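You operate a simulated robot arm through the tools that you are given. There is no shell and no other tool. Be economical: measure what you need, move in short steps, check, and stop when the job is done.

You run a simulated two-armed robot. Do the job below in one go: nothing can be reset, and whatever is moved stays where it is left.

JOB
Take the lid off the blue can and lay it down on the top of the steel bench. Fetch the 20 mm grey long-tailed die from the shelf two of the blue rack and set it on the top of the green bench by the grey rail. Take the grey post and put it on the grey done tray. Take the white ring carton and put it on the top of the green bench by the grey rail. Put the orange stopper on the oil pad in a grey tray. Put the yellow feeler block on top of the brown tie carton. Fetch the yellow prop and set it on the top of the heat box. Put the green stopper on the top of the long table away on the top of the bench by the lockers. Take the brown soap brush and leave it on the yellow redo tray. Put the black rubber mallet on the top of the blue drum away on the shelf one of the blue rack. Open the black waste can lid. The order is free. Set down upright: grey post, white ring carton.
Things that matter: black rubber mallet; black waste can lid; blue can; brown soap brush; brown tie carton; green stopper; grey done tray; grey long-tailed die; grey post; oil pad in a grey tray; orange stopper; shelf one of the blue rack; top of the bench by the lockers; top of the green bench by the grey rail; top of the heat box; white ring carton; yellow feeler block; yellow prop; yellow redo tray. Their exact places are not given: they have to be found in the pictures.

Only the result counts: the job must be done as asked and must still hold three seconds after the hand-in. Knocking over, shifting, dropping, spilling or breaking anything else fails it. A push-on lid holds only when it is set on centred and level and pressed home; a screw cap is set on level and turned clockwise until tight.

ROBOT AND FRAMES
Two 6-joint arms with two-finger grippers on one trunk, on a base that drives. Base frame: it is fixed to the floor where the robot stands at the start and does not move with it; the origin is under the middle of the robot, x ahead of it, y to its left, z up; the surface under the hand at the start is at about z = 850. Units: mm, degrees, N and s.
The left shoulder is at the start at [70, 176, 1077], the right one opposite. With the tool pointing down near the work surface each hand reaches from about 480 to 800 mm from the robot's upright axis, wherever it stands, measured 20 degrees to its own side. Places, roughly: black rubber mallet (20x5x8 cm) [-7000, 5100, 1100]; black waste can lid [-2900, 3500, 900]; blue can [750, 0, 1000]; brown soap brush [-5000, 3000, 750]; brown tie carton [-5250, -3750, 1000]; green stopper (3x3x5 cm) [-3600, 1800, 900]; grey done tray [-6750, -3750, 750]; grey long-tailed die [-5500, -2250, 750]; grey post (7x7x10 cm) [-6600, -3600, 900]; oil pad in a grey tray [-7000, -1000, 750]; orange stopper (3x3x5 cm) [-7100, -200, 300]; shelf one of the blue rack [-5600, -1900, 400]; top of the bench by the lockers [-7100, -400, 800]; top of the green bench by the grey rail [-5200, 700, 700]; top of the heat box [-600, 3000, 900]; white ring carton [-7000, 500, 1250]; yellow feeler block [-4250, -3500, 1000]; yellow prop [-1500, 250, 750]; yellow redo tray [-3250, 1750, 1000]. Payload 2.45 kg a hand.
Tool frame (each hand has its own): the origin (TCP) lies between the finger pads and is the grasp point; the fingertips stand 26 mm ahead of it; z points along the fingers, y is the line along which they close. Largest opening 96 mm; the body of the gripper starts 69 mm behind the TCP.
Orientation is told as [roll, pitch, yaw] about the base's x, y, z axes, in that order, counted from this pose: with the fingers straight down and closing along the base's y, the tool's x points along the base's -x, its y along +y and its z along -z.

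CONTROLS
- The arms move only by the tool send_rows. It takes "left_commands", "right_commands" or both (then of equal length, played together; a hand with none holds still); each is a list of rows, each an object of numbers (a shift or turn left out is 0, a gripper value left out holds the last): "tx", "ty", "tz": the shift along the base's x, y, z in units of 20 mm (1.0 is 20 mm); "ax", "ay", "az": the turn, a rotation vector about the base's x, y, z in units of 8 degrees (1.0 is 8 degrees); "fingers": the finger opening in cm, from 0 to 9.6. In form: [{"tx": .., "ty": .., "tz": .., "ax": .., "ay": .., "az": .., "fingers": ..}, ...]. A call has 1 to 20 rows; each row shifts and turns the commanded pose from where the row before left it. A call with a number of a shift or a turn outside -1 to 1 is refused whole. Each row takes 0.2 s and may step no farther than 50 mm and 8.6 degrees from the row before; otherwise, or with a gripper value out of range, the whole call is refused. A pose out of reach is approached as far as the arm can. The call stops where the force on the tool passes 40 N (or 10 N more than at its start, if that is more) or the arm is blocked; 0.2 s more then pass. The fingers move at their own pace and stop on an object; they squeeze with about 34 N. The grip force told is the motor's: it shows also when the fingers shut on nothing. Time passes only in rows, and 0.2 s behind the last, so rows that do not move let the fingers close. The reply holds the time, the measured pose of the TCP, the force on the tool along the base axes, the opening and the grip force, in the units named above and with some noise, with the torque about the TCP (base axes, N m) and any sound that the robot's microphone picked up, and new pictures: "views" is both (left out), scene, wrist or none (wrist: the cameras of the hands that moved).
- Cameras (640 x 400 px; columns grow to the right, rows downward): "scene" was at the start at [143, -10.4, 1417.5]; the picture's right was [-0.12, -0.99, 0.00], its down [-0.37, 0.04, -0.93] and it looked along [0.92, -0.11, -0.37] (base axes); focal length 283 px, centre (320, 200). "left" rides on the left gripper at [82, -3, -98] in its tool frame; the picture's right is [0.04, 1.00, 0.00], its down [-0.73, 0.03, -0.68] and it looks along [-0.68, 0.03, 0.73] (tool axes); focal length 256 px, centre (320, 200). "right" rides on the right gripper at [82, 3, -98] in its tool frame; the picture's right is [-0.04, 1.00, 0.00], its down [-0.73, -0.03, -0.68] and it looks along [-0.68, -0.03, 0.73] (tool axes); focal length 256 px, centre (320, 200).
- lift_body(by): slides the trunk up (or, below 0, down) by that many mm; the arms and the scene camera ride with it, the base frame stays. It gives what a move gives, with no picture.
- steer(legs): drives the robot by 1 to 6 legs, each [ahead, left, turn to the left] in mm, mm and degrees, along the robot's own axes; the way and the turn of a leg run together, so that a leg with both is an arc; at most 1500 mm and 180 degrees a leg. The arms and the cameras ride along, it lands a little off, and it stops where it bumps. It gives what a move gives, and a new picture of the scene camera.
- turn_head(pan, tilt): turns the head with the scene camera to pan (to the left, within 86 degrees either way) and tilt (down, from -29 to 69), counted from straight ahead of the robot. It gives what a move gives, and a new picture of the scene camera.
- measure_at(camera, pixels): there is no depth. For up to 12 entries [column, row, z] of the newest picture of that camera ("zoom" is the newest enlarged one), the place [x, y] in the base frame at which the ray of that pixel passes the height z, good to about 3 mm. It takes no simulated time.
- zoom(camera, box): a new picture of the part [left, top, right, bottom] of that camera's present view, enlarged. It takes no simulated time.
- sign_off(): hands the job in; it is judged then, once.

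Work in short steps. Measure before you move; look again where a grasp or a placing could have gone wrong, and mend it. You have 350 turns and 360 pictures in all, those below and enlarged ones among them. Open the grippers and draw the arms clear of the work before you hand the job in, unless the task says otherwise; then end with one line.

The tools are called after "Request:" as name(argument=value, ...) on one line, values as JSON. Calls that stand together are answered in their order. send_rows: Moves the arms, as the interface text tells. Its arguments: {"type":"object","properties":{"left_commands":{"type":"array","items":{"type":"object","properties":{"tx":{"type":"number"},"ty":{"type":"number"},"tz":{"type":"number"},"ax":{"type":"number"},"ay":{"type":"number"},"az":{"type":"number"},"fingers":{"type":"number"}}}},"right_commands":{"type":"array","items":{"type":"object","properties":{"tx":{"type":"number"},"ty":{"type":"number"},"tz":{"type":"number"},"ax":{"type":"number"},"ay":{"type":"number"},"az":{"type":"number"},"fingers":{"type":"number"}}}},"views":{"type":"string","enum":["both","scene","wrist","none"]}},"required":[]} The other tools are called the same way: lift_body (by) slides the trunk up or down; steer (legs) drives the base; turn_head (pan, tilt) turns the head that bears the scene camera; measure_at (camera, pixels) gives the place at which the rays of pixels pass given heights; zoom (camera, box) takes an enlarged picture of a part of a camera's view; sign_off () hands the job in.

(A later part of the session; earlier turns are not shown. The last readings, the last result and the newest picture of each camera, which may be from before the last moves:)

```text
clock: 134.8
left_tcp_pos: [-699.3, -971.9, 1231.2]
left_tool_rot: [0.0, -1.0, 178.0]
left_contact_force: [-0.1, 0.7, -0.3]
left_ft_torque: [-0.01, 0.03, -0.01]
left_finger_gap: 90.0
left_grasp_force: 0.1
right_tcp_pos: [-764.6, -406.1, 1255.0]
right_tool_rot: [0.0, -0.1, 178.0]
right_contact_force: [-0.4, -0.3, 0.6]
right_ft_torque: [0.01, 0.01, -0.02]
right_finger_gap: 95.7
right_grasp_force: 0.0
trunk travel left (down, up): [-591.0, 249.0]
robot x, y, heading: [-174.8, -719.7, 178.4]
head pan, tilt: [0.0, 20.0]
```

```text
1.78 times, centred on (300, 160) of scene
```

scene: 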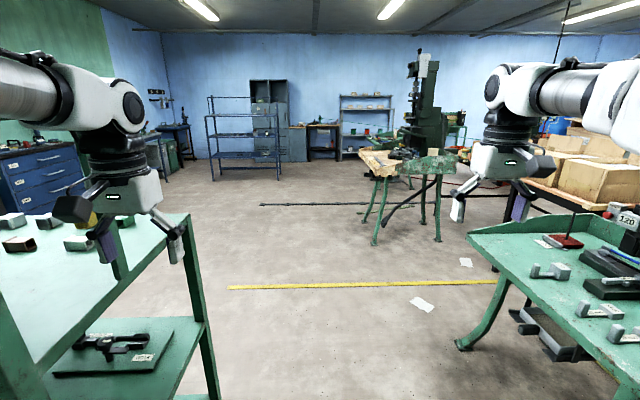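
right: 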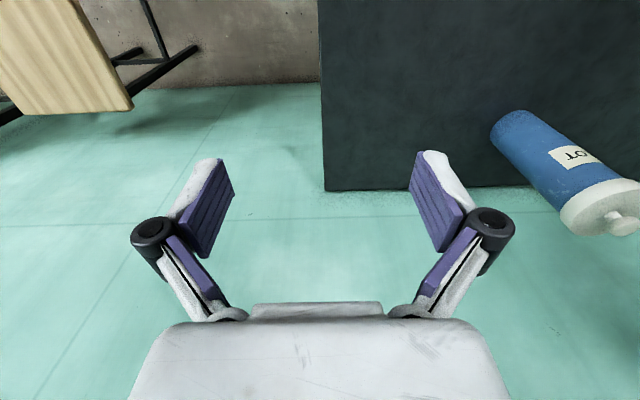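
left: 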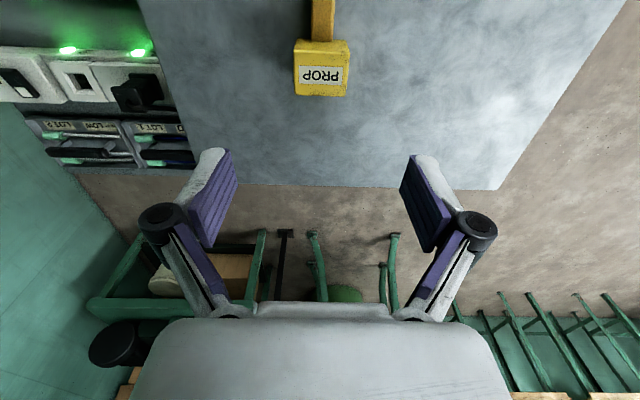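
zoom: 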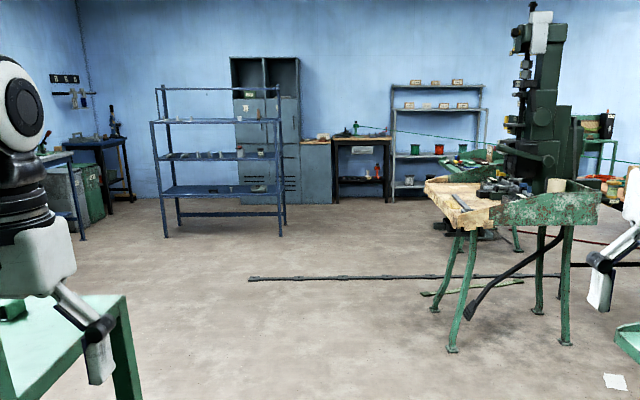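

Drive west 2100 mm, then look left at the south wall.

Request:
steer(legs=[[0, 0, 1.6], [1500, 0, 0], [800, 0, 0]])

Request:
turn_head(pan=45, tilt=15)

Request:
turn_head(pan=-60, tilt=15)

```text
clock: 146.5
left_tcp_pos: [-3006.5, -1007.4, 1230.7]
left_tool_rot: [0.0, -1.0, -179.1]
left_contact_force: [0.2, 0.6, -0.2]
left_ft_torque: [0.0, -0.01, -0.01]
left_finger_gap: 90.0
left_grasp_force: 0.1
right_tcp_pos: [-3099.9, -447.7, 1256.4]
right_tool_rot: [-0.1, 0.0, -179.0]
right_contact_force: [0.0, 0.5, 0.5]
right_ft_torque: [0.01, -0.02, 0.0]
right_finger_gap: 95.6
right_grasp_force: 0.2
trunk travel left (down, up): [-591.0, 249.0]
robot x, y, heading: [-2492.0, -731.3, -179.3]
head pan, tilt: [0.0, 20.0]
```

scene: 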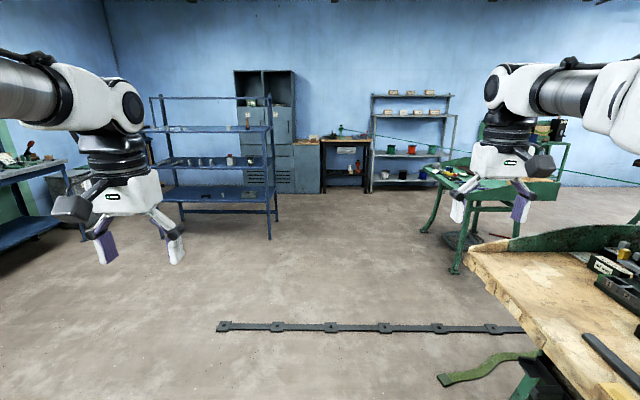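

```text
clock: 147.7
left_tcp_pos: [-3006.4, -1008.3, 1231.4]
left_tool_rot: [0.0, -0.9, -179.2]
left_contact_force: [0.3, -0.6, 0.1]
left_ft_torque: [0.01, -0.05, 0.02]
left_finger_gap: 90.1
left_grasp_force: 0.1
right_tcp_pos: [-3100.4, -447.4, 1255.7]
right_tool_rot: [0.0, 0.0, -179.1]
right_contact_force: [0.2, -0.1, 0.2]
right_ft_torque: [0.04, 0.01, 0.03]
right_finger_gap: 96.3
right_grasp_force: 0.0
trunk travel left (down, up): [-591.0, 249.0]
robot x, y, heading: [-2494.7, -738.0, -179.4]
head pan, tilt: [45.0, 15.0]
```

scene: 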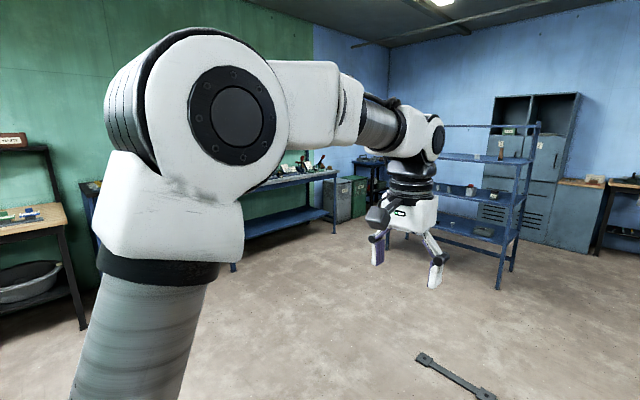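

```text
clock: 149.5
left_tcp_pos: [-3007.4, -1008.1, 1231.2]
left_tool_rot: [-0.1, -0.9, -179.3]
left_contact_force: [-0.8, 0.8, 0.4]
left_ft_torque: [0.01, 0.0, 0.01]
left_finger_gap: 90.2
left_grasp_force: 0.1
right_tcp_pos: [-3100.8, -447.7, 1255.7]
right_tool_rot: [0.1, -0.1, -179.2]
right_contact_force: [0.4, 0.2, -0.1]
right_ft_torque: [0.02, -0.02, 0.03]
right_finger_gap: 96.0
right_grasp_force: 0.1
trunk travel left (down, up): [-591.0, 249.0]
robot x, y, heading: [-2496.0, -733.2, -179.1]
head pan, tilt: [-60.0, 15.0]
```

scene: 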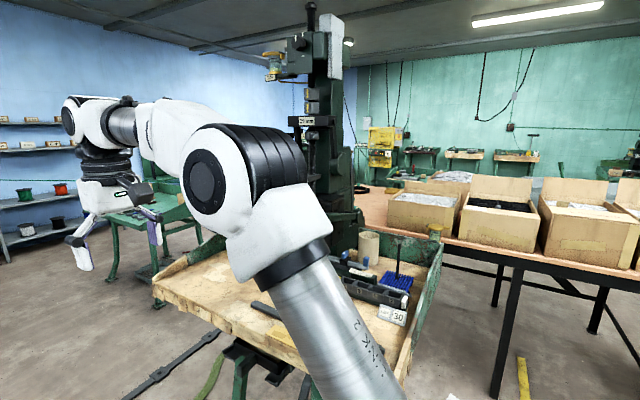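

Turn to face south, then move diagonally southwest towards the feeler block area.

Request:
steer(legs=[[0, 0, 89], [500, -800, 0], [500, -800, 0]])

Request:
turn_head(pan=0, tilt=25)

```text
clock: 162.7
left_tcp_pos: [-3810.2, -2256.7, 1231.2]
left_tool_rot: [0.0, -0.9, -90.6]
left_contact_force: [0.4, -0.1, -0.4]
left_ft_torque: [0.02, -0.02, -0.02]
left_finger_gap: 90.1
left_grasp_force: 0.2
right_tcp_pos: [-4375.5, -2336.1, 1255.3]
right_tool_rot: [0.0, -0.1, -90.6]
right_contact_force: [0.0, -0.6, 0.6]
right_ft_torque: [0.01, 0.02, 0.01]
right_finger_gap: 95.9
right_grasp_force: 0.1
trunk travel left (down, up): [-591.0, 249.0]
robot x, y, heading: [-4072.1, -1737.3, -90.9]
head pan, tilt: [-60.0, 15.0]
```

scene: 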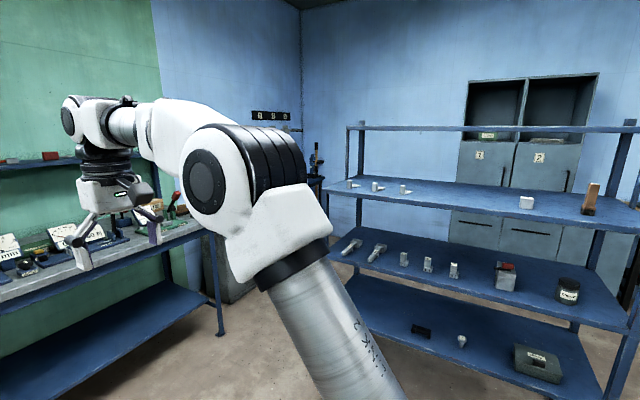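

```text
clock: 164.0
left_tcp_pos: [-3811.5, -2257.1, 1231.3]
left_tool_rot: [0.0, -1.0, -90.5]
left_contact_force: [-0.1, 0.2, -0.9]
left_ft_torque: [-0.01, 0.01, 0.03]
left_finger_gap: 89.9
left_grasp_force: 0.0
right_tcp_pos: [-4376.1, -2336.1, 1255.5]
right_tool_rot: [0.0, -0.1, -90.6]
right_contact_force: [0.1, -0.1, 0.5]
right_ft_torque: [-0.03, -0.02, 0.02]
right_finger_gap: 96.0
right_grasp_force: 0.0
trunk travel left (down, up): [-591.0, 249.0]
robot x, y, heading: [-4072.1, -1733.2, -90.4]
head pan, tilt: [0.0, 25.0]
```

scene: 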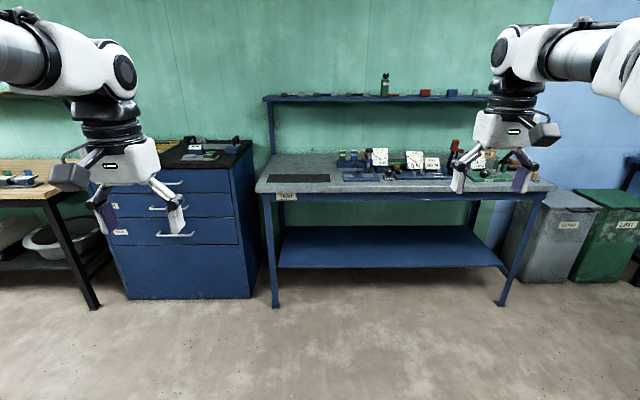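

Request:
measure_at(camera="scene", pixels=[[276, 304, 0], [500, 303, 0], [258, 190, 850], [555, 185, 850], [380, 155, 900], [380, 95, 1200]])

Request:
zoom(camera="scene", box=[250, 60, 570, 260])

Request:
zoom(camera="scene", box=[0, 120, 280, 295])

```text
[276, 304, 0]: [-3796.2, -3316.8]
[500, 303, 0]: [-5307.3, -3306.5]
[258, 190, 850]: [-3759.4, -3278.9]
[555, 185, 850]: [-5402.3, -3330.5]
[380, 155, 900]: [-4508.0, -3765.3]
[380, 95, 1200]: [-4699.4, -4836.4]
```

```text
2.00 times, centred on (410, 160) of scene
```

zoom: 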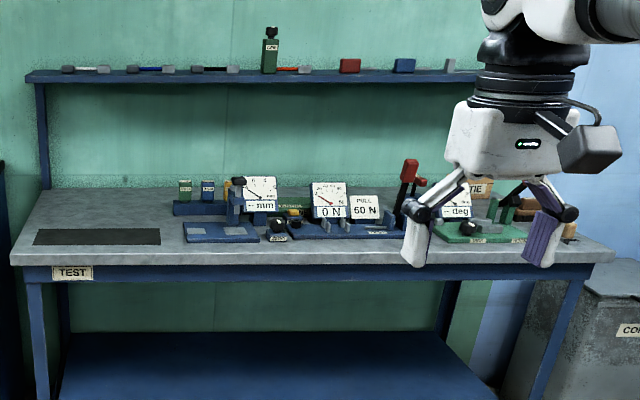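

```text
2.29 times, centred on (140, 208) of scene
```

zoom: 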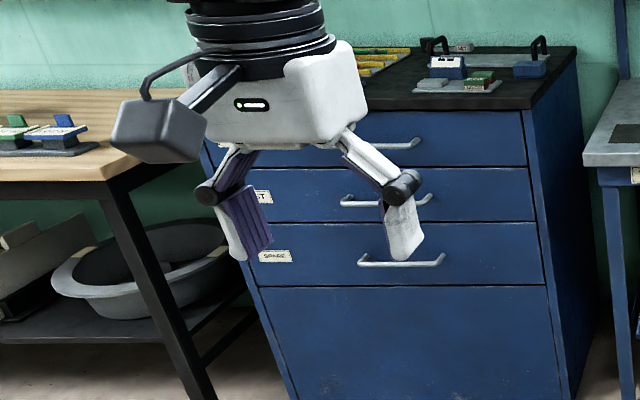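

The feeler blocks (green/blue/yellow) sit at about (350,155). Move 1000 mm closer.

Request:
steer(legs=[[950, -100, 0]])

Request:
turn_head(pan=0, tilt=35)

Request:
zoom(camera="scene", box=[240, 80, 500, 240])

```text
clock: 169.0
left_tcp_pos: [-3928.0, -3227.0, 1230.8]
left_tool_rot: [0.0, -0.7, -91.0]
left_contact_force: [0.0, -0.8, -0.1]
left_ft_torque: [-0.02, 0.0, 0.02]
left_finger_gap: 90.0
left_grasp_force: 0.0
right_tcp_pos: [-4491.9, -3303.0, 1255.5]
right_tool_rot: [0.0, 0.0, -90.9]
right_contact_force: [-0.2, 0.3, 0.4]
right_ft_torque: [0.03, 0.01, 0.01]
right_finger_gap: 96.0
right_grasp_force: 0.0
trunk travel left (down, up): [-591.0, 249.0]
robot x, y, heading: [-4188.0, -2707.2, -91.2]
head pan, tilt: [0.0, 25.0]
```

scene: 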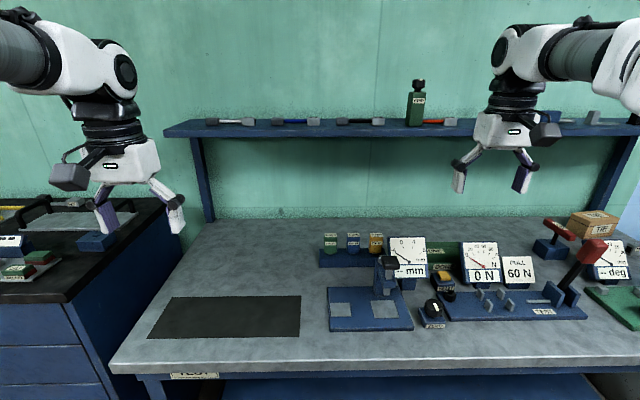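

```text
clock: 169.8
left_tcp_pos: [-3928.1, -3228.9, 1232.2]
left_tool_rot: [0.1, -0.9, -90.9]
left_contact_force: [0.1, -0.2, 0.4]
left_ft_torque: [-0.02, 0.01, -0.02]
left_finger_gap: 90.1
left_grasp_force: 0.0
right_tcp_pos: [-4491.9, -3303.9, 1256.0]
right_tool_rot: [-0.1, 0.0, -90.9]
right_contact_force: [-0.1, -0.4, -0.7]
right_ft_torque: [0.06, 0.01, 0.02]
right_finger_gap: 96.1
right_grasp_force: 0.0
trunk travel left (down, up): [-591.0, 249.0]
robot x, y, heading: [-4185.4, -2705.9, -91.1]
head pan, tilt: [0.0, 35.0]
```

scene: 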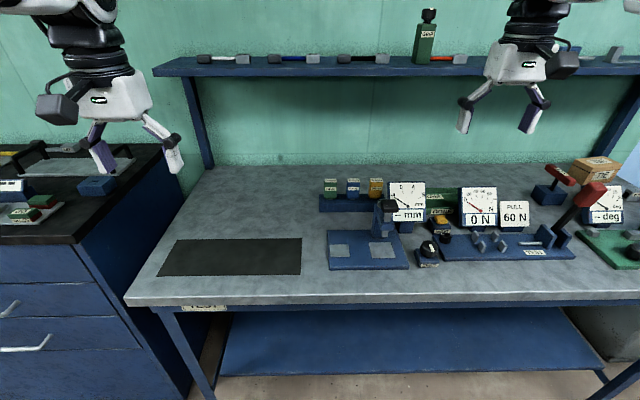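

```text
2.46 times, centred on (370, 160) of scene
```

zoom: 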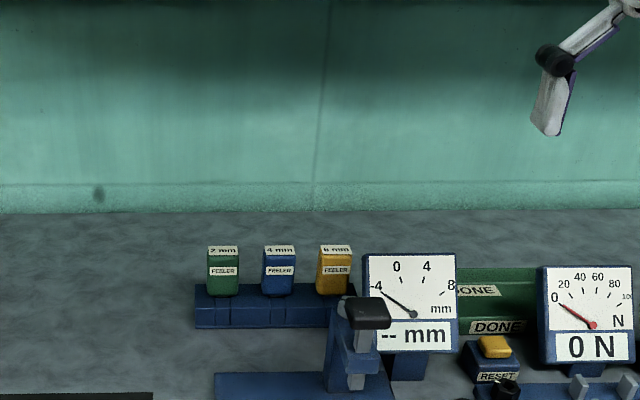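

Request:
measure_at(camera="scene", pixels=[[127, 302, 850], [127, 302, 900], [127, 302, 950], [375, 180, 950], [375, 180, 1000], [375, 211, 900], [375, 211, 950]])

Request:
turn_head(pan=0, tilt=50)

```text
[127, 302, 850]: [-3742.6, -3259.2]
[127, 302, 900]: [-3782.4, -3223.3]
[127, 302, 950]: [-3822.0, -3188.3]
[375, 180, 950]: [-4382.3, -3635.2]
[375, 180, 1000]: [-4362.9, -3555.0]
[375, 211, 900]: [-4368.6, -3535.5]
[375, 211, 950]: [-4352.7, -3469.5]
```

```text
clock: 170.5
left_tcp_pos: [-3928.0, -3228.1, 1230.6]
left_tool_rot: [0.0, -0.9, -91.0]
left_contact_force: [-0.2, 0.7, 0.6]
left_ft_torque: [0.03, 0.02, 0.04]
left_finger_gap: 90.0
left_grasp_force: 0.1
right_tcp_pos: [-4492.1, -3303.8, 1256.5]
right_tool_rot: [-0.1, 0.1, -90.9]
right_contact_force: [0.1, 0.3, 0.5]
right_ft_torque: [0.0, 0.02, 0.02]
right_finger_gap: 95.9
right_grasp_force: 0.0
trunk travel left (down, up): [-591.0, 249.0]
robot x, y, heading: [-4188.4, -2704.6, -90.7]
head pan, tilt: [0.0, 50.0]
```

scene: 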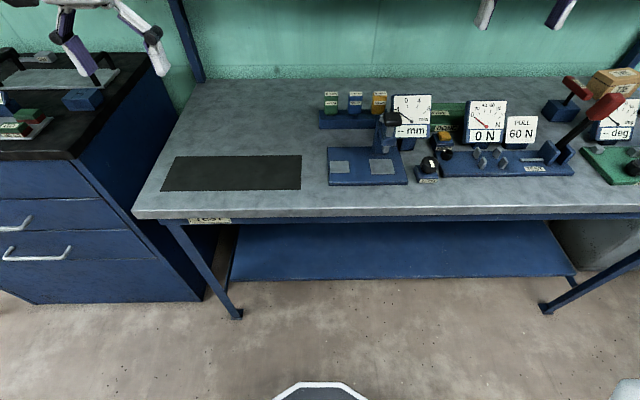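

Request:
measure_at(camera="scene", pixels=[[205, 82, 860], [637, 72, 860], [379, 94, 960], [379, 110, 910], [379, 127, 860], [320, 128, 860], [588, 90, 860], [615, 82, 960]])

Request:
turn_head(pan=0, tilt=20)

```text
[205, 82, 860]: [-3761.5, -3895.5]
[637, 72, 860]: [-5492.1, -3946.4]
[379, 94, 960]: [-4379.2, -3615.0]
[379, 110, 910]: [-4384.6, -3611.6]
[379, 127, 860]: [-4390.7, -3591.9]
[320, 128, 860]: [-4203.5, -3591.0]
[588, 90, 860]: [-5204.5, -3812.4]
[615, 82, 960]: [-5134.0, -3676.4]
```

```text
clock: 171.5
left_tcp_pos: [-3929.0, -3228.1, 1230.7]
left_tool_rot: [0.1, -0.9, -91.0]
left_contact_force: [0.4, 0.1, -0.2]
left_ft_torque: [-0.01, 0.02, 0.04]
left_finger_gap: 90.1
left_grasp_force: 0.1
right_tcp_pos: [-4491.6, -3303.1, 1255.6]
right_tool_rot: [0.0, 0.0, -90.9]
right_contact_force: [0.3, 0.5, 0.3]
right_ft_torque: [-0.02, 0.0, 0.0]
right_finger_gap: 96.1
right_grasp_force: 0.0
trunk travel left (down, up): [-591.0, 249.0]
robot x, y, heading: [-4186.2, -2706.5, -91.0]
head pan, tilt: [0.0, 20.0]
```

scene: 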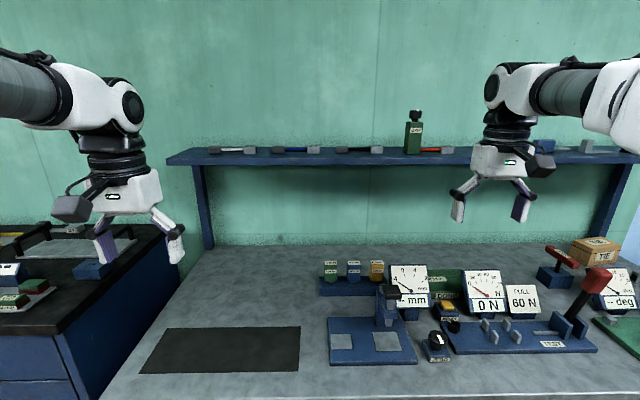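

Request:
measure_at(camera="scene", pixels=[[197, 165, 1200], [197, 165, 1250], [197, 165, 1300], [205, 245, 860], [400, 164, 1250], [573, 265, 860], [573, 265, 880], [595, 238, 960], [595, 238, 940]])

Request:
zoom(camera="scene", box=[300, 220, 640, 380])

```text
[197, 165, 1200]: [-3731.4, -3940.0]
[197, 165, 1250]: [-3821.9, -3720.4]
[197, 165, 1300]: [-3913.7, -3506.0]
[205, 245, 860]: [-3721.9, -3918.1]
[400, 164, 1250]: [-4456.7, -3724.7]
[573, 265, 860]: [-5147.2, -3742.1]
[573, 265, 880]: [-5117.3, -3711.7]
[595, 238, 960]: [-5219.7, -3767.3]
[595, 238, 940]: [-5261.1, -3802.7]
```

```text
1.88 times, centred on (470, 300) of scene
```

zoom: 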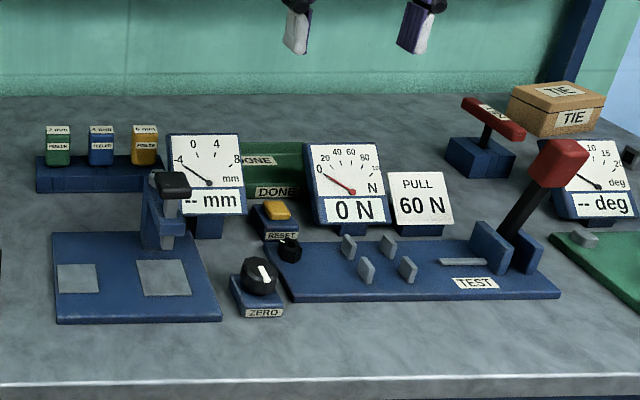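

Shelf is at z≈1200 and back at y≈−3915, so it's clear. Drive 190 mm ahead and bring the right hand over the yellow feeler at (−4380,−3612).

Request:
steer(legs=[[190, 40, 0]])

Request:
send_rows(right_commands=[{"tx": 0.4, "ty": -0.4, "tz": -0.5, "fingers": 6}, {"tx": 0.4, "ty": -0.4, "tz": -0.5}, {"tx": 0.4, "ty": -0.4, "tz": -0.5}, {"tx": 0.4, "ty": -0.4, "tz": -0.5}, {}], views="both")

```text
clock: 173.1
left_tcp_pos: [-3891.4, -3415.5, 1232.4]
left_tool_rot: [0.1, -1.0, -90.9]
left_contact_force: [-0.2, -0.7, 0.8]
left_ft_torque: [0.02, 0.02, 0.0]
left_finger_gap: 90.1
left_grasp_force: 0.0
right_tcp_pos: [-4454.6, -3492.2, 1255.9]
right_tool_rot: [0.0, 0.0, -90.9]
right_contact_force: [0.8, -0.4, -0.1]
right_ft_torque: [0.01, -0.02, 0.0]
right_finger_gap: 96.0
right_grasp_force: 0.0
trunk travel left (down, up): [-591.0, 249.0]
robot x, y, heading: [-4151.4, -2894.9, -90.9]
head pan, tilt: [0.0, 20.0]
```

scene: 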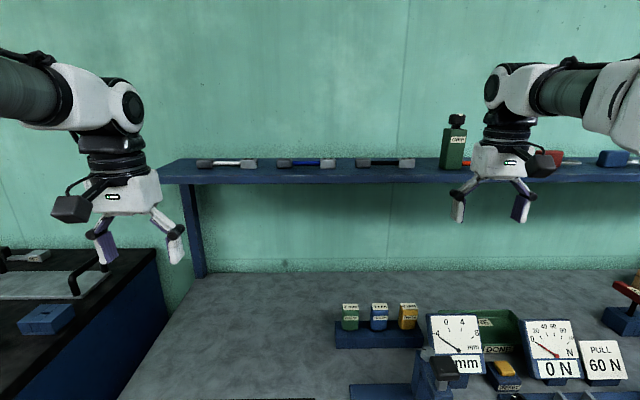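

```text
clock: 174.2
left_tcp_pos: [-3890.8, -3417.4, 1230.8]
left_tool_rot: [-0.1, -1.0, -90.9]
left_contact_force: [-0.5, 0.5, 0.2]
left_ft_torque: [0.01, 0.01, 0.03]
left_finger_gap: 90.2
left_grasp_force: 0.1
right_tcp_pos: [-4423.2, -3523.8, 1215.3]
right_tool_rot: [0.1, 0.0, -90.9]
right_contact_force: [0.1, 0.1, -1.6]
right_ft_torque: [-0.01, 0.0, -0.02]
right_finger_gap: 59.9
right_grasp_force: 0.1
trunk travel left (down, up): [-591.0, 249.0]
robot x, y, heading: [-4146.8, -2896.9, -91.1]
head pan, tilt: [0.0, 20.0]
```

scene: 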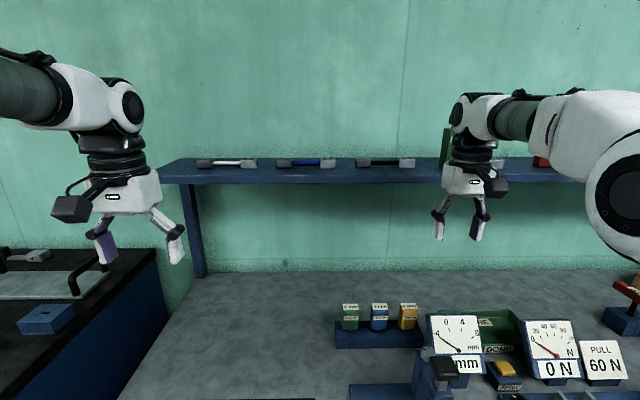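
right: 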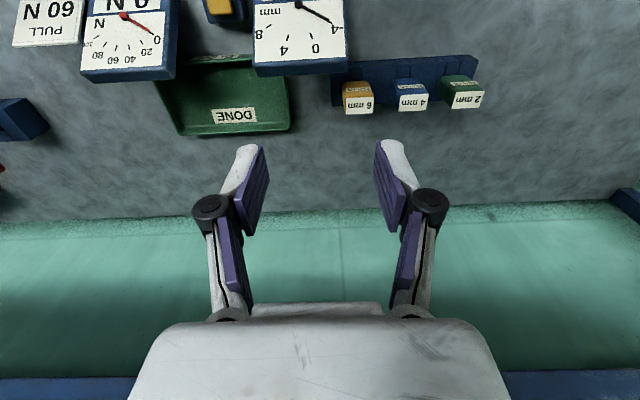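

Request:
measure_at(camera="right", pixels=[[343, 105, 960], [374, 105, 960], [358, 93, 960], [358, 113, 960], [397, 103, 960], [346, 75, 960], [347, 57, 1000], [358, 93, 940], [358, 113, 940]])

Request:
zoom(camera="right", box=[240, 20, 500, 160])

```text
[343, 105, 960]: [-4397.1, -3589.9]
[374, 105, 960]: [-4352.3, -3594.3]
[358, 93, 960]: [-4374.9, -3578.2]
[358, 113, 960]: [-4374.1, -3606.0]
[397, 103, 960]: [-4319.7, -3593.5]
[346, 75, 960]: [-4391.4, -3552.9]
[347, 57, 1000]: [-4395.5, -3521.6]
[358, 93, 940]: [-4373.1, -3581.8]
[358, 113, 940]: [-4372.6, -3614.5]
```

```text
2.46 times, centred on (370, 90) of right
```

zoom: 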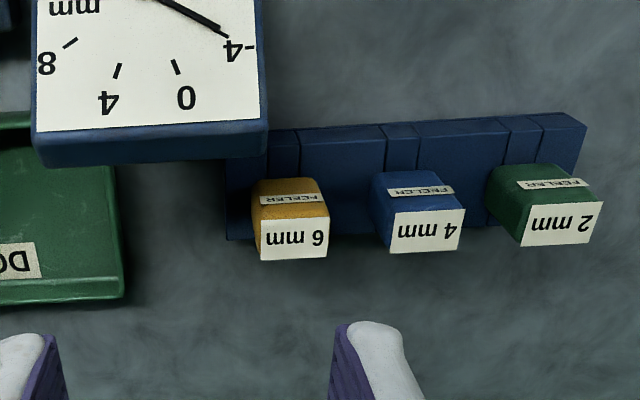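

Request:
measure_at(camera="right", pixels=[[346, 70, 920], [346, 70, 960], [346, 70, 1000], [346, 70, 1040]])

Request:
measure_at(camera="scene", pixels=[[428, 316, 920], [428, 316, 960], [428, 316, 1000], [428, 316, 1040], [400, 305, 960], [416, 305, 960], [400, 305, 980], [416, 305, 980], [400, 329, 900], [400, 329, 920]])

```text
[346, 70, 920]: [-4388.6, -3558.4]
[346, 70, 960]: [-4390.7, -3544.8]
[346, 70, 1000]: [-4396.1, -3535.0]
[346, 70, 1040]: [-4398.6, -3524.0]
```

```text
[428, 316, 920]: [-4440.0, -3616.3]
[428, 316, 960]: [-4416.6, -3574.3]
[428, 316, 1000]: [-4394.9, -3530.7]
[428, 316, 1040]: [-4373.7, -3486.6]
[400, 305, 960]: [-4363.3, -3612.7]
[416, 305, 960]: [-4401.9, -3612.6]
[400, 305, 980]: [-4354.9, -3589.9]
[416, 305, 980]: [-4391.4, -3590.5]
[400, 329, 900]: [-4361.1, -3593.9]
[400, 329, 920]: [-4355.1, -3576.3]
```

Panel top z≈998, yellow block top z≈983 centred (−4373,−3586). Move above it.

Request:
send_rows(right_commands=[{"tx": 0.62, "ty": -0.78, "tz": -0.5}, {"tx": 0.62, "ty": -0.78, "tz": -0.5}, {"tx": 0.62, "ty": -0.78, "tz": -1}, {"tx": 0.62, "ty": -0.78, "tz": -1}, {"tz": -1}, {"tz": -1}, {"tz": -1}, {"tz": -1}, {}], views="wrist")

```text
clock: 176.2
left_tcp_pos: [-3890.1, -3417.5, 1230.0]
left_tool_rot: [-0.1, -0.8, -90.8]
left_contact_force: [-0.3, -0.1, 0.5]
left_ft_torque: [-0.01, -0.03, 0.04]
left_finger_gap: 89.9
left_grasp_force: 0.0
right_tcp_pos: [-4373.4, -3587.6, 1073.8]
right_tool_rot: [0.0, 0.0, -91.0]
right_contact_force: [0.0, -0.3, -0.5]
right_ft_torque: [-0.01, -0.03, -0.01]
right_finger_gap: 59.9
right_grasp_force: 0.1
trunk travel left (down, up): [-591.0, 249.0]
robot x, y, heading: [-4150.4, -2895.1, -90.9]
head pan, tilt: [0.0, 20.0]
```

right: 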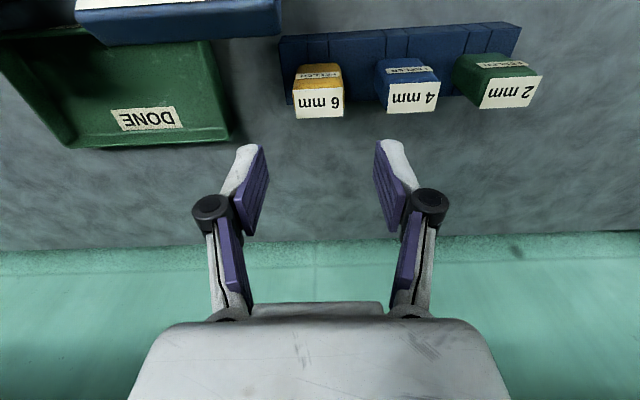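

Request:
measure_at(camera="right", pixels=[[295, 103, 975], [344, 103, 975], [319, 88, 975], [319, 118, 975], [319, 88, 955], [319, 118, 955], [374, 95, 975]])

```text
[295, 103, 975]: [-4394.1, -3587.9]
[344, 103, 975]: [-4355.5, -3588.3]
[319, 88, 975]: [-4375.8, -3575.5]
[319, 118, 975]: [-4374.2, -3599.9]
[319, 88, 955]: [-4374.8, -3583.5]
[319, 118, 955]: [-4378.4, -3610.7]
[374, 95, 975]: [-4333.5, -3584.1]
```

Aligned. Descend to z≈960 and close.

Request:
send_rows(right_commands=[{"tx": -0.05, "ty": -0.1, "tz": -1}, {"tz": -1}, {"tz": -1}, {"tz": -1}, {"tz": -1}, {"tz": -0.6}, {"fingers": 1}, {"fingers": 1}, {"fingers": 1}], views="wrist")

```text
clock: 178.2
left_tcp_pos: [-3891.6, -3416.8, 1230.2]
left_tool_rot: [-0.1, -0.9, -90.9]
left_contact_force: [-0.3, -0.1, 0.0]
left_ft_torque: [-0.02, 0.0, -0.02]
left_finger_gap: 90.0
left_grasp_force: 0.1
right_tcp_pos: [-4376.5, -3590.4, 963.6]
right_tool_rot: [0.0, -0.1, -91.0]
right_contact_force: [0.3, -0.1, 0.6]
right_ft_torque: [-0.03, 0.0, 0.01]
right_finger_gap: 38.8
right_grasp_force: 34.3
trunk travel left (down, up): [-591.0, 249.0]
robot x, y, heading: [-4149.8, -2895.4, -91.1]
head pan, tilt: [0.0, 20.0]
```

right: 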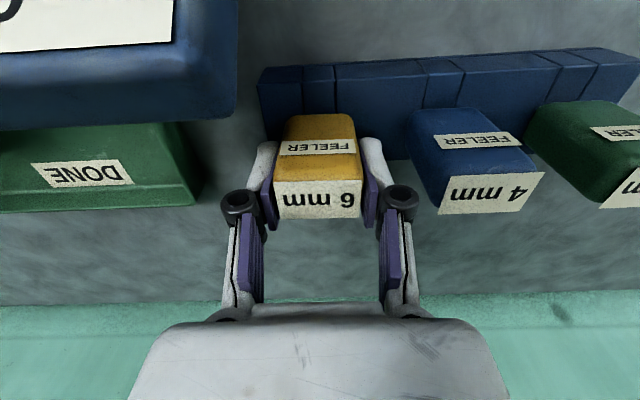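

Gripped at 38.8 mm. Lift it straight out.

Request:
send_rows(right_commands=[{"tz": 0.4}, {"tz": 0.6}, {"tz": 1}, {"tz": 1}, {"tz": 1}, {"tz": 1}, {"tz": 1}, {"tz": 1}, {"ty": 0.8, "tz": 1}, {"ty": 0.8, "tz": 1}], views="both")

```text
clock: 180.4
left_tcp_pos: [-3890.1, -3416.0, 1231.4]
left_tool_rot: [0.0, -0.9, -90.9]
left_contact_force: [-0.3, 0.3, 0.8]
left_ft_torque: [-0.03, 0.04, 0.01]
left_finger_gap: 90.1
left_grasp_force: 0.1
right_tcp_pos: [-4373.7, -3556.7, 1144.5]
right_tool_rot: [0.1, 0.0, -90.9]
right_contact_force: [0.5, 0.4, 0.1]
right_ft_torque: [0.01, -0.05, -0.01]
right_finger_gap: 38.8
right_grasp_force: 34.3
trunk travel left (down, up): [-591.0, 249.0]
robot x, y, heading: [-4151.2, -2895.6, -90.7]
head pan, tilt: [0.0, 20.0]
```

scene: 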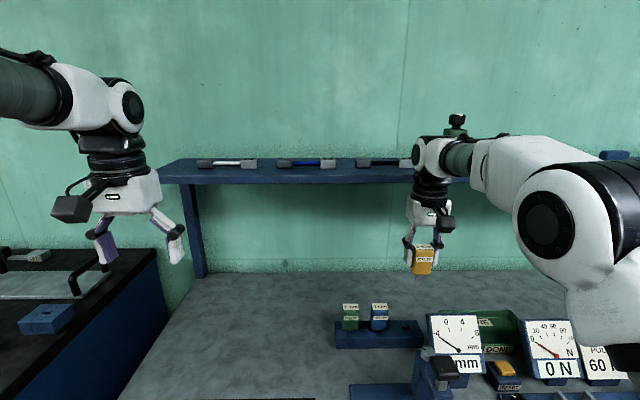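
right: 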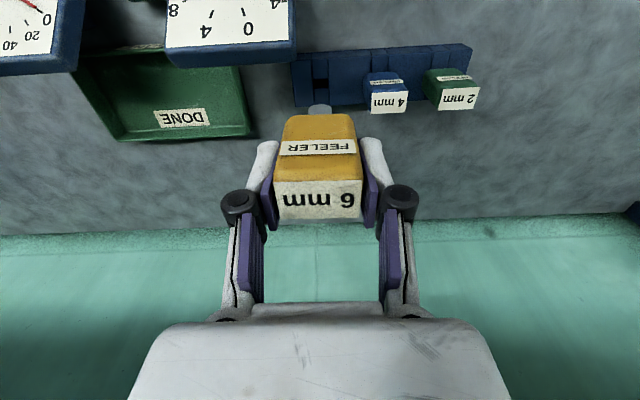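

Request:
zoom(camera="scene", box=[380, 190, 480, 290])

Request:
zoom(camera="left", box=[0, 0, 640, 400])

```text
4.00 times, centred on (430, 240) of scene
```

zoom: 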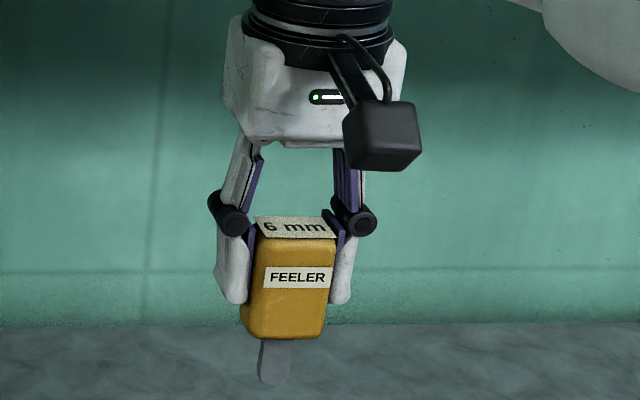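

```text
1.00 times, centred on (320, 200) of left (not enlarged: the box is as wide or as high as the picture)
```

zoom: 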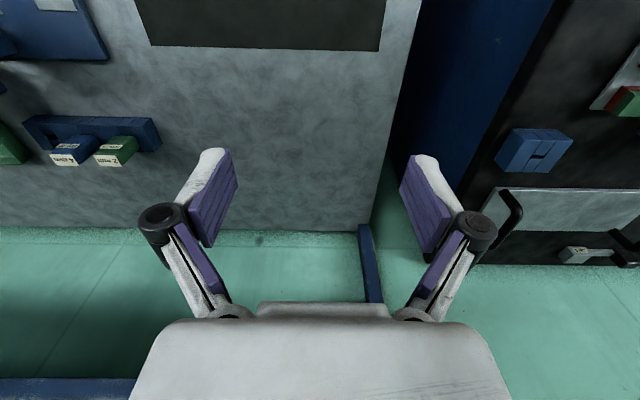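

The feeler has a blade below it, so it must be laid on its side. I'll lay it flat on open bench first (tilting the tool 45° forward), then regrasp it from above. Move the right hand to about (−4090,−3590).

Request:
send_rows(right_commands=[{"tx": 0.95, "ty": -0.1, "ax": -0.8}, {"tx": 0.95, "ty": -0.1, "ax": -0.8}, {"tx": 0.95, "ty": -0.1, "ax": -0.8}, {"tx": 0.95, "ty": -0.1, "ax": -0.8}, {"tx": 0.95, "ty": -0.1, "ax": -0.8}, {"tx": 0.95, "ty": -0.1, "ax": -0.8}, {"tx": 0.95, "ty": -0.1, "ax": -0.8}, {"tx": 0.95, "ty": -0.1}, {"tx": 0.95, "ty": -0.1}, {"tx": 0.95}, {"tx": 0.95}, {"tx": 0.95}, {"tx": 0.95}, {"tx": 0.95}, {"tx": 0.95}], views="both")

```text
clock: 183.8
left_tcp_pos: [-3891.5, -3415.8, 1230.9]
left_tool_rot: [0.0, -0.9, -91.0]
left_contact_force: [1.1, -0.1, -0.3]
left_ft_torque: [0.01, -0.01, 0.01]
left_finger_gap: 89.7
left_grasp_force: 0.1
right_tcp_pos: [-4241.6, -3657.0, 1191.8]
right_tool_rot: [7.2, -45.0, -99.0]
right_contact_force: [-0.7, 0.3, -1.3]
right_ft_torque: [-0.04, 0.04, 0.0]
right_finger_gap: 38.9
right_grasp_force: 34.2
right hand out of reach, approached as far as the arm can: row 7, 8, 9, 10, 11, 12, 13, 14, 15
trunk travel left (down, up): [-591.0, 249.0]
robot x, y, heading: [-4149.5, -2898.2, -90.8]
head pan, tilt: [0.0, 20.0]
stopped in row 15 (right hand): the arm was blocked; the commanded pose is now the measured one
```

scene: 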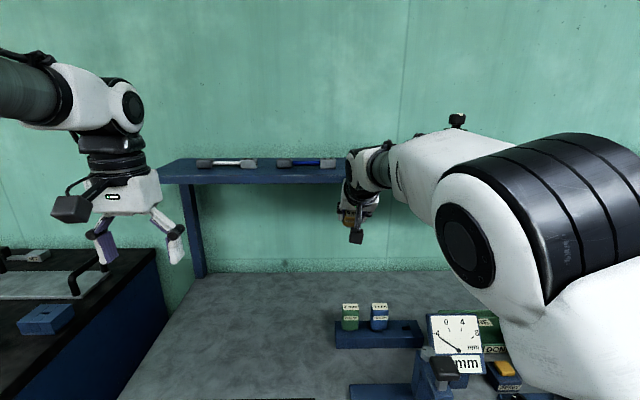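
right: 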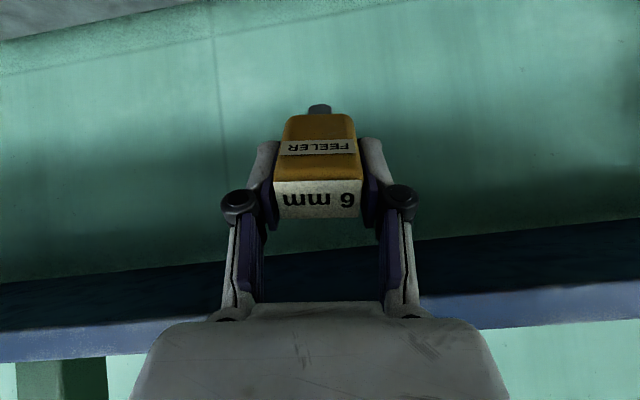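

Out of reach there. Back the robot up 130 mm, then move the hand right/down with moderate reach.

Request:
steer(legs=[[-130, 0, 0]])

Request:
send_rows(right_commands=[{"ty": 0.8, "tz": -0.5}, {"ty": 0.8, "tz": -0.5}, {"ty": 0.6, "tz": -0.8}, {"tx": 0.9, "tz": -0.5}, {"tx": 0.9, "tz": -0.5}, {"tx": 0.9, "tz": -0.5}, {"tx": 0.9}, {"tx": 0.9}, {"tx": 0.9}, {"tx": 0.9}, {}], views="both")

```text
clock: 185.2
left_tcp_pos: [-3889.8, -3285.0, 1230.6]
left_tool_rot: [0.0, -0.8, -91.0]
left_contact_force: [0.1, 0.0, 0.1]
left_ft_torque: [0.05, -0.02, -0.02]
left_finger_gap: 90.1
left_grasp_force: 0.1
right_tcp_pos: [-4238.4, -3525.9, 1191.7]
right_tool_rot: [7.1, -44.9, -99.1]
right_contact_force: [0.6, -0.5, 0.1]
right_ft_torque: [-0.01, 0.03, -0.03]
right_finger_gap: 38.7
right_grasp_force: 34.0
trunk travel left (down, up): [-591.0, 249.0]
robot x, y, heading: [-4147.4, -2764.8, -91.1]
head pan, tilt: [0.0, 20.0]
```

scene: 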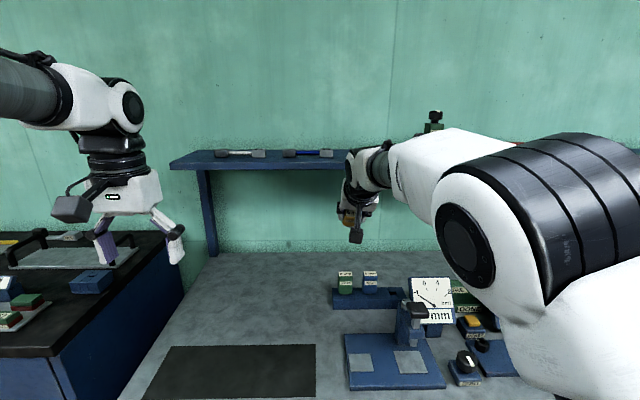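

```text
clock: 187.8
left_tcp_pos: [-3888.8, -3285.1, 1230.4]
left_tool_rot: [-0.1, -0.7, -91.0]
left_contact_force: [-0.4, 0.3, 0.1]
left_ft_torque: [0.02, -0.02, 0.02]
left_finger_gap: 89.9
left_grasp_force: 0.1
right_tcp_pos: [-4228.1, -3542.7, 1155.4]
right_tool_rot: [12.3, -44.0, -105.7]
right_contact_force: [-0.3, 0.8, -0.5]
right_ft_torque: [-0.03, 0.01, 0.0]
right_finger_gap: 39.0
right_grasp_force: 34.6
right hand out of reach, approached as far as the arm can: row 5, 6, 7, 8, 9, 10
trunk travel left (down, up): [-591.0, 249.0]
robot x, y, heading: [-4149.9, -2762.7, -90.9]
head pan, tilt: [0.0, 20.0]
stopped in row 11 (right hand): the arm was blocked; the commanded pose is now the measured one
```

scene: 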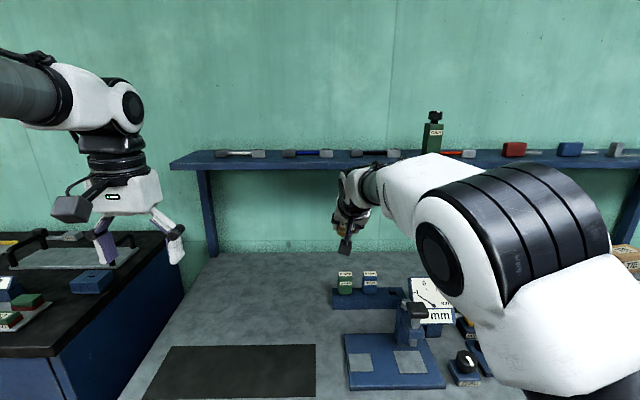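
right: 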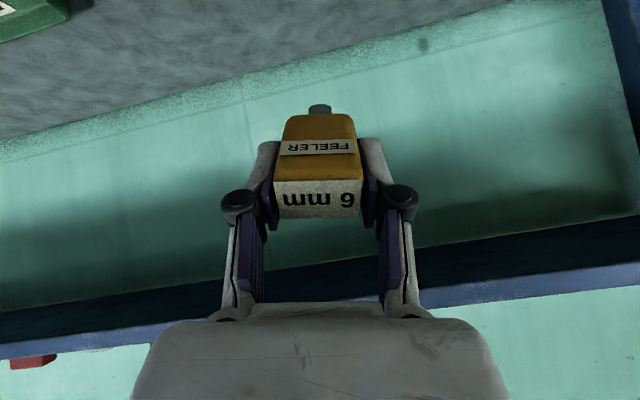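

The tilted arm can't cross the midline. Bring the hand back to its own side, then shift the robot east instead.

Request:
send_rows(right_commands=[{"tx": -0.9, "ty": 0.5}, {"tx": -0.9, "ty": 0.5}, {"tx": -0.9, "ty": 0.5, "az": 0.4}, {"tx": -0.9, "ty": 0.5, "az": 0.4}, {"tx": -0.9, "ty": 0.5, "az": 0.5}, {"tx": -0.9, "ty": 0.4, "az": 0.5}, {"tx": -0.9}, {"tx": -0.9}], views="none")

Request:
steer(legs=[[0, 270, 0]])

```text
clock: 189.6
left_tcp_pos: [-3890.6, -3286.3, 1230.1]
left_tool_rot: [0.1, -0.9, -91.0]
left_contact_force: [0.5, 0.7, -0.3]
left_ft_torque: [0.01, 0.01, -0.01]
left_finger_gap: 90.0
left_grasp_force: 0.0
right_tcp_pos: [-4369.7, -3483.3, 1155.4]
right_tool_rot: [11.9, -44.1, -90.8]
right_contact_force: [-0.4, -0.1, -0.3]
right_ft_torque: [0.01, 0.02, -0.03]
right_finger_gap: 39.0
right_grasp_force: 33.7
trunk travel left (down, up): [-591.0, 249.0]
robot x, y, heading: [-4149.8, -2760.7, -91.0]
head pan, tilt: [0.0, 20.0]
```

```text
clock: 191.5
left_tcp_pos: [-3621.7, -3289.6, 1231.2]
left_tool_rot: [0.1, -0.9, -91.2]
left_contact_force: [0.4, 0.2, -0.4]
left_ft_torque: [0.02, 0.01, 0.0]
left_finger_gap: 90.3
left_grasp_force: 0.0
right_tcp_pos: [-4102.1, -3487.7, 1156.5]
right_tool_rot: [11.9, -44.1, -91.0]
right_contact_force: [0.4, 0.0, -0.3]
right_ft_torque: [0.02, 0.04, 0.02]
right_finger_gap: 38.9
right_grasp_force: 33.9
trunk travel left (down, up): [-591.0, 249.0]
robot x, y, heading: [-3874.8, -2769.9, -91.2]
head pan, tilt: [0.0, 20.0]
```

scene: 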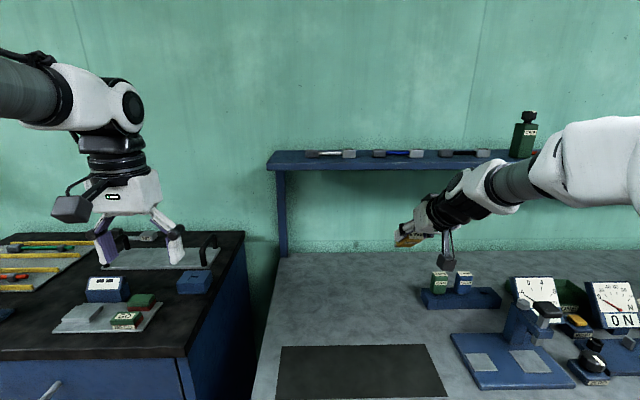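

Undo the sideways roll, then go to (−4060,−3550) and descend to z≈935.

Request:
send_rows(right_commands=[{"ay": 0.535, "az": -0.515, "tx": 0.7, "ty": -0.6}, {"ay": 0.535, "az": -0.515, "tx": 0.7, "ty": -0.6}, {"tx": 0.7, "ty": -0.6, "tz": -1}, {"ty": -0.6, "tz": -1}, {"ty": -0.6, "tz": -1}, {"tz": -1}, {"tz": -1}, {"tz": -1}, {"tz": -1}, {"tz": -1}, {"tz": -1}, {"tz": -1}, {"tz": -1}, {}], views="both")

```text
clock: 194.5
left_tcp_pos: [-3620.8, -3288.5, 1232.9]
left_tool_rot: [0.1, -1.0, -91.2]
left_contact_force: [0.0, 0.2, -0.6]
left_ft_torque: [0.01, 0.03, -0.03]
left_finger_gap: 89.9
left_grasp_force: 0.1
right_tcp_pos: [-4058.5, -3548.3, 941.2]
right_tool_rot: [0.1, -44.7, -90.9]
right_contact_force: [-0.8, -3.2, 18.9]
right_ft_torque: [-1.12, 0.08, -0.03]
right_finger_gap: 38.9
right_grasp_force: 33.7
trunk travel left (down, up): [-591.0, 249.0]
robot x, y, heading: [-3879.2, -2771.0, -91.1]
head pan, tilt: [0.0, 20.0]
```

scene: 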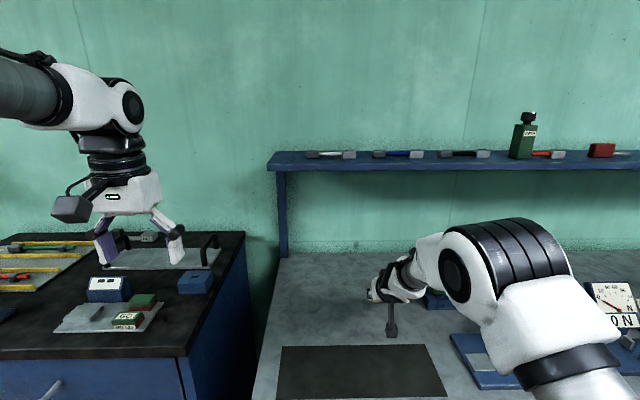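
right: 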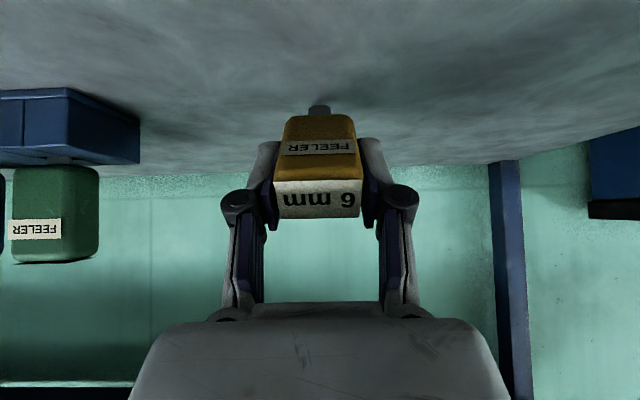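

Blade tip touches the bench (force 19 N). Raise slightly, tilt 11° more, then lower to light contact.

Request:
send_rows(right_commands=[{"tz": 0.3}, {"ax": -0.7}, {"ax": -0.7}, {"tz": -0.2}, {"tz": -0.2}, {"tz": -0.2}, {"tz": -0.1}, {}], views="wrist")

```text
clock: 196.3
left_tcp_pos: [-3620.9, -3284.9, 1233.3]
left_tool_rot: [0.0, -1.1, -91.2]
left_contact_force: [-0.9, -0.9, -0.7]
left_ft_torque: [0.02, 0.02, 0.0]
left_finger_gap: 90.1
left_grasp_force: 0.1
right_tcp_pos: [-4059.5, -3544.7, 932.6]
right_tool_rot: [-0.2, -44.5, -90.9]
right_contact_force: [-1.0, 7.2, 22.1]
right_ft_torque: [-0.86, 0.05, -0.07]
right_finger_gap: 38.9
right_grasp_force: 34.3
right hand out of reach, approached as far as the arm can: row 2, 3
trunk travel left (down, up): [-591.0, 249.0]
robot x, y, heading: [-3880.5, -2767.5, -91.2]
head pan, tilt: [0.0, 20.0]
```

right: 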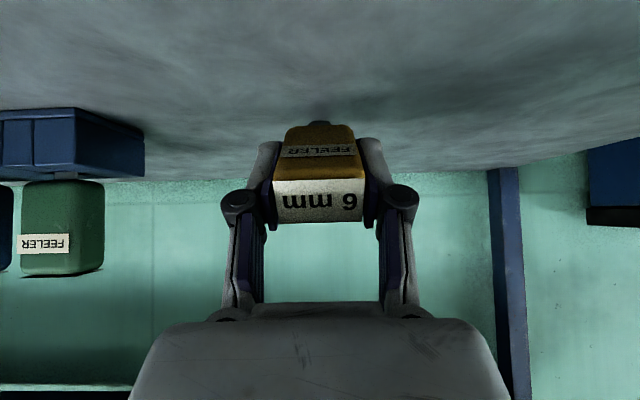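

The block is pivoting in the fingers as the blade pushes—useful. Keep lowering in small steps.

Request:
send_rows(right_commands=[{"tz": -0.2, "ty": 0.1}, {"tz": -0.2, "ty": 0.1}, {"tz": -0.2, "ty": 0.1}, {"tz": -0.2, "ty": 0.1}, {"tz": -0.2, "ty": 0.1}, {}], views="both")

```text
clock: 197.7
left_tcp_pos: [-3620.9, -3288.8, 1231.8]
left_tool_rot: [0.1, -1.0, -91.2]
left_contact_force: [-0.4, 0.7, -0.6]
left_ft_torque: [0.02, -0.02, -0.02]
left_finger_gap: 90.2
left_grasp_force: 0.1
right_tcp_pos: [-4058.0, -3536.6, 909.5]
right_tool_rot: [-0.1, -44.6, -91.0]
right_contact_force: [-2.2, -5.2, 16.7]
right_ft_torque: [-1.15, 0.03, -0.1]
right_finger_gap: 38.9
right_grasp_force: 34.5
trunk travel left (down, up): [-591.0, 249.0]
robot x, y, heading: [-3879.4, -2772.6, -91.3]
head pan, tilt: [0.0, 20.0]
```

scene: 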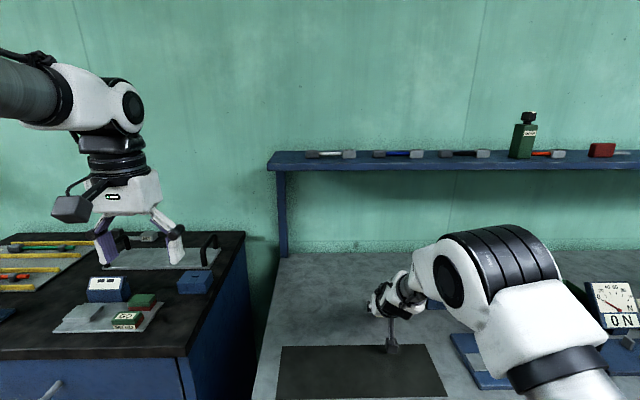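
right: 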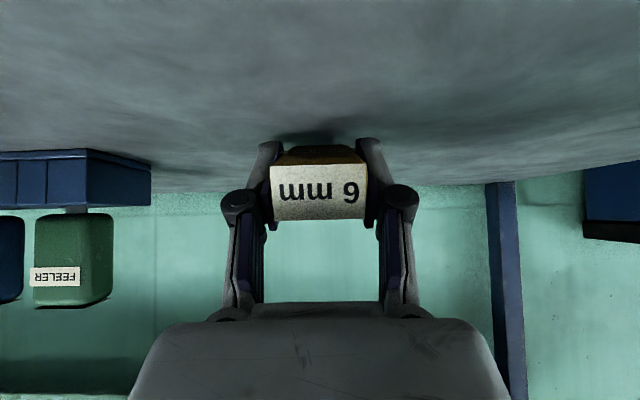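

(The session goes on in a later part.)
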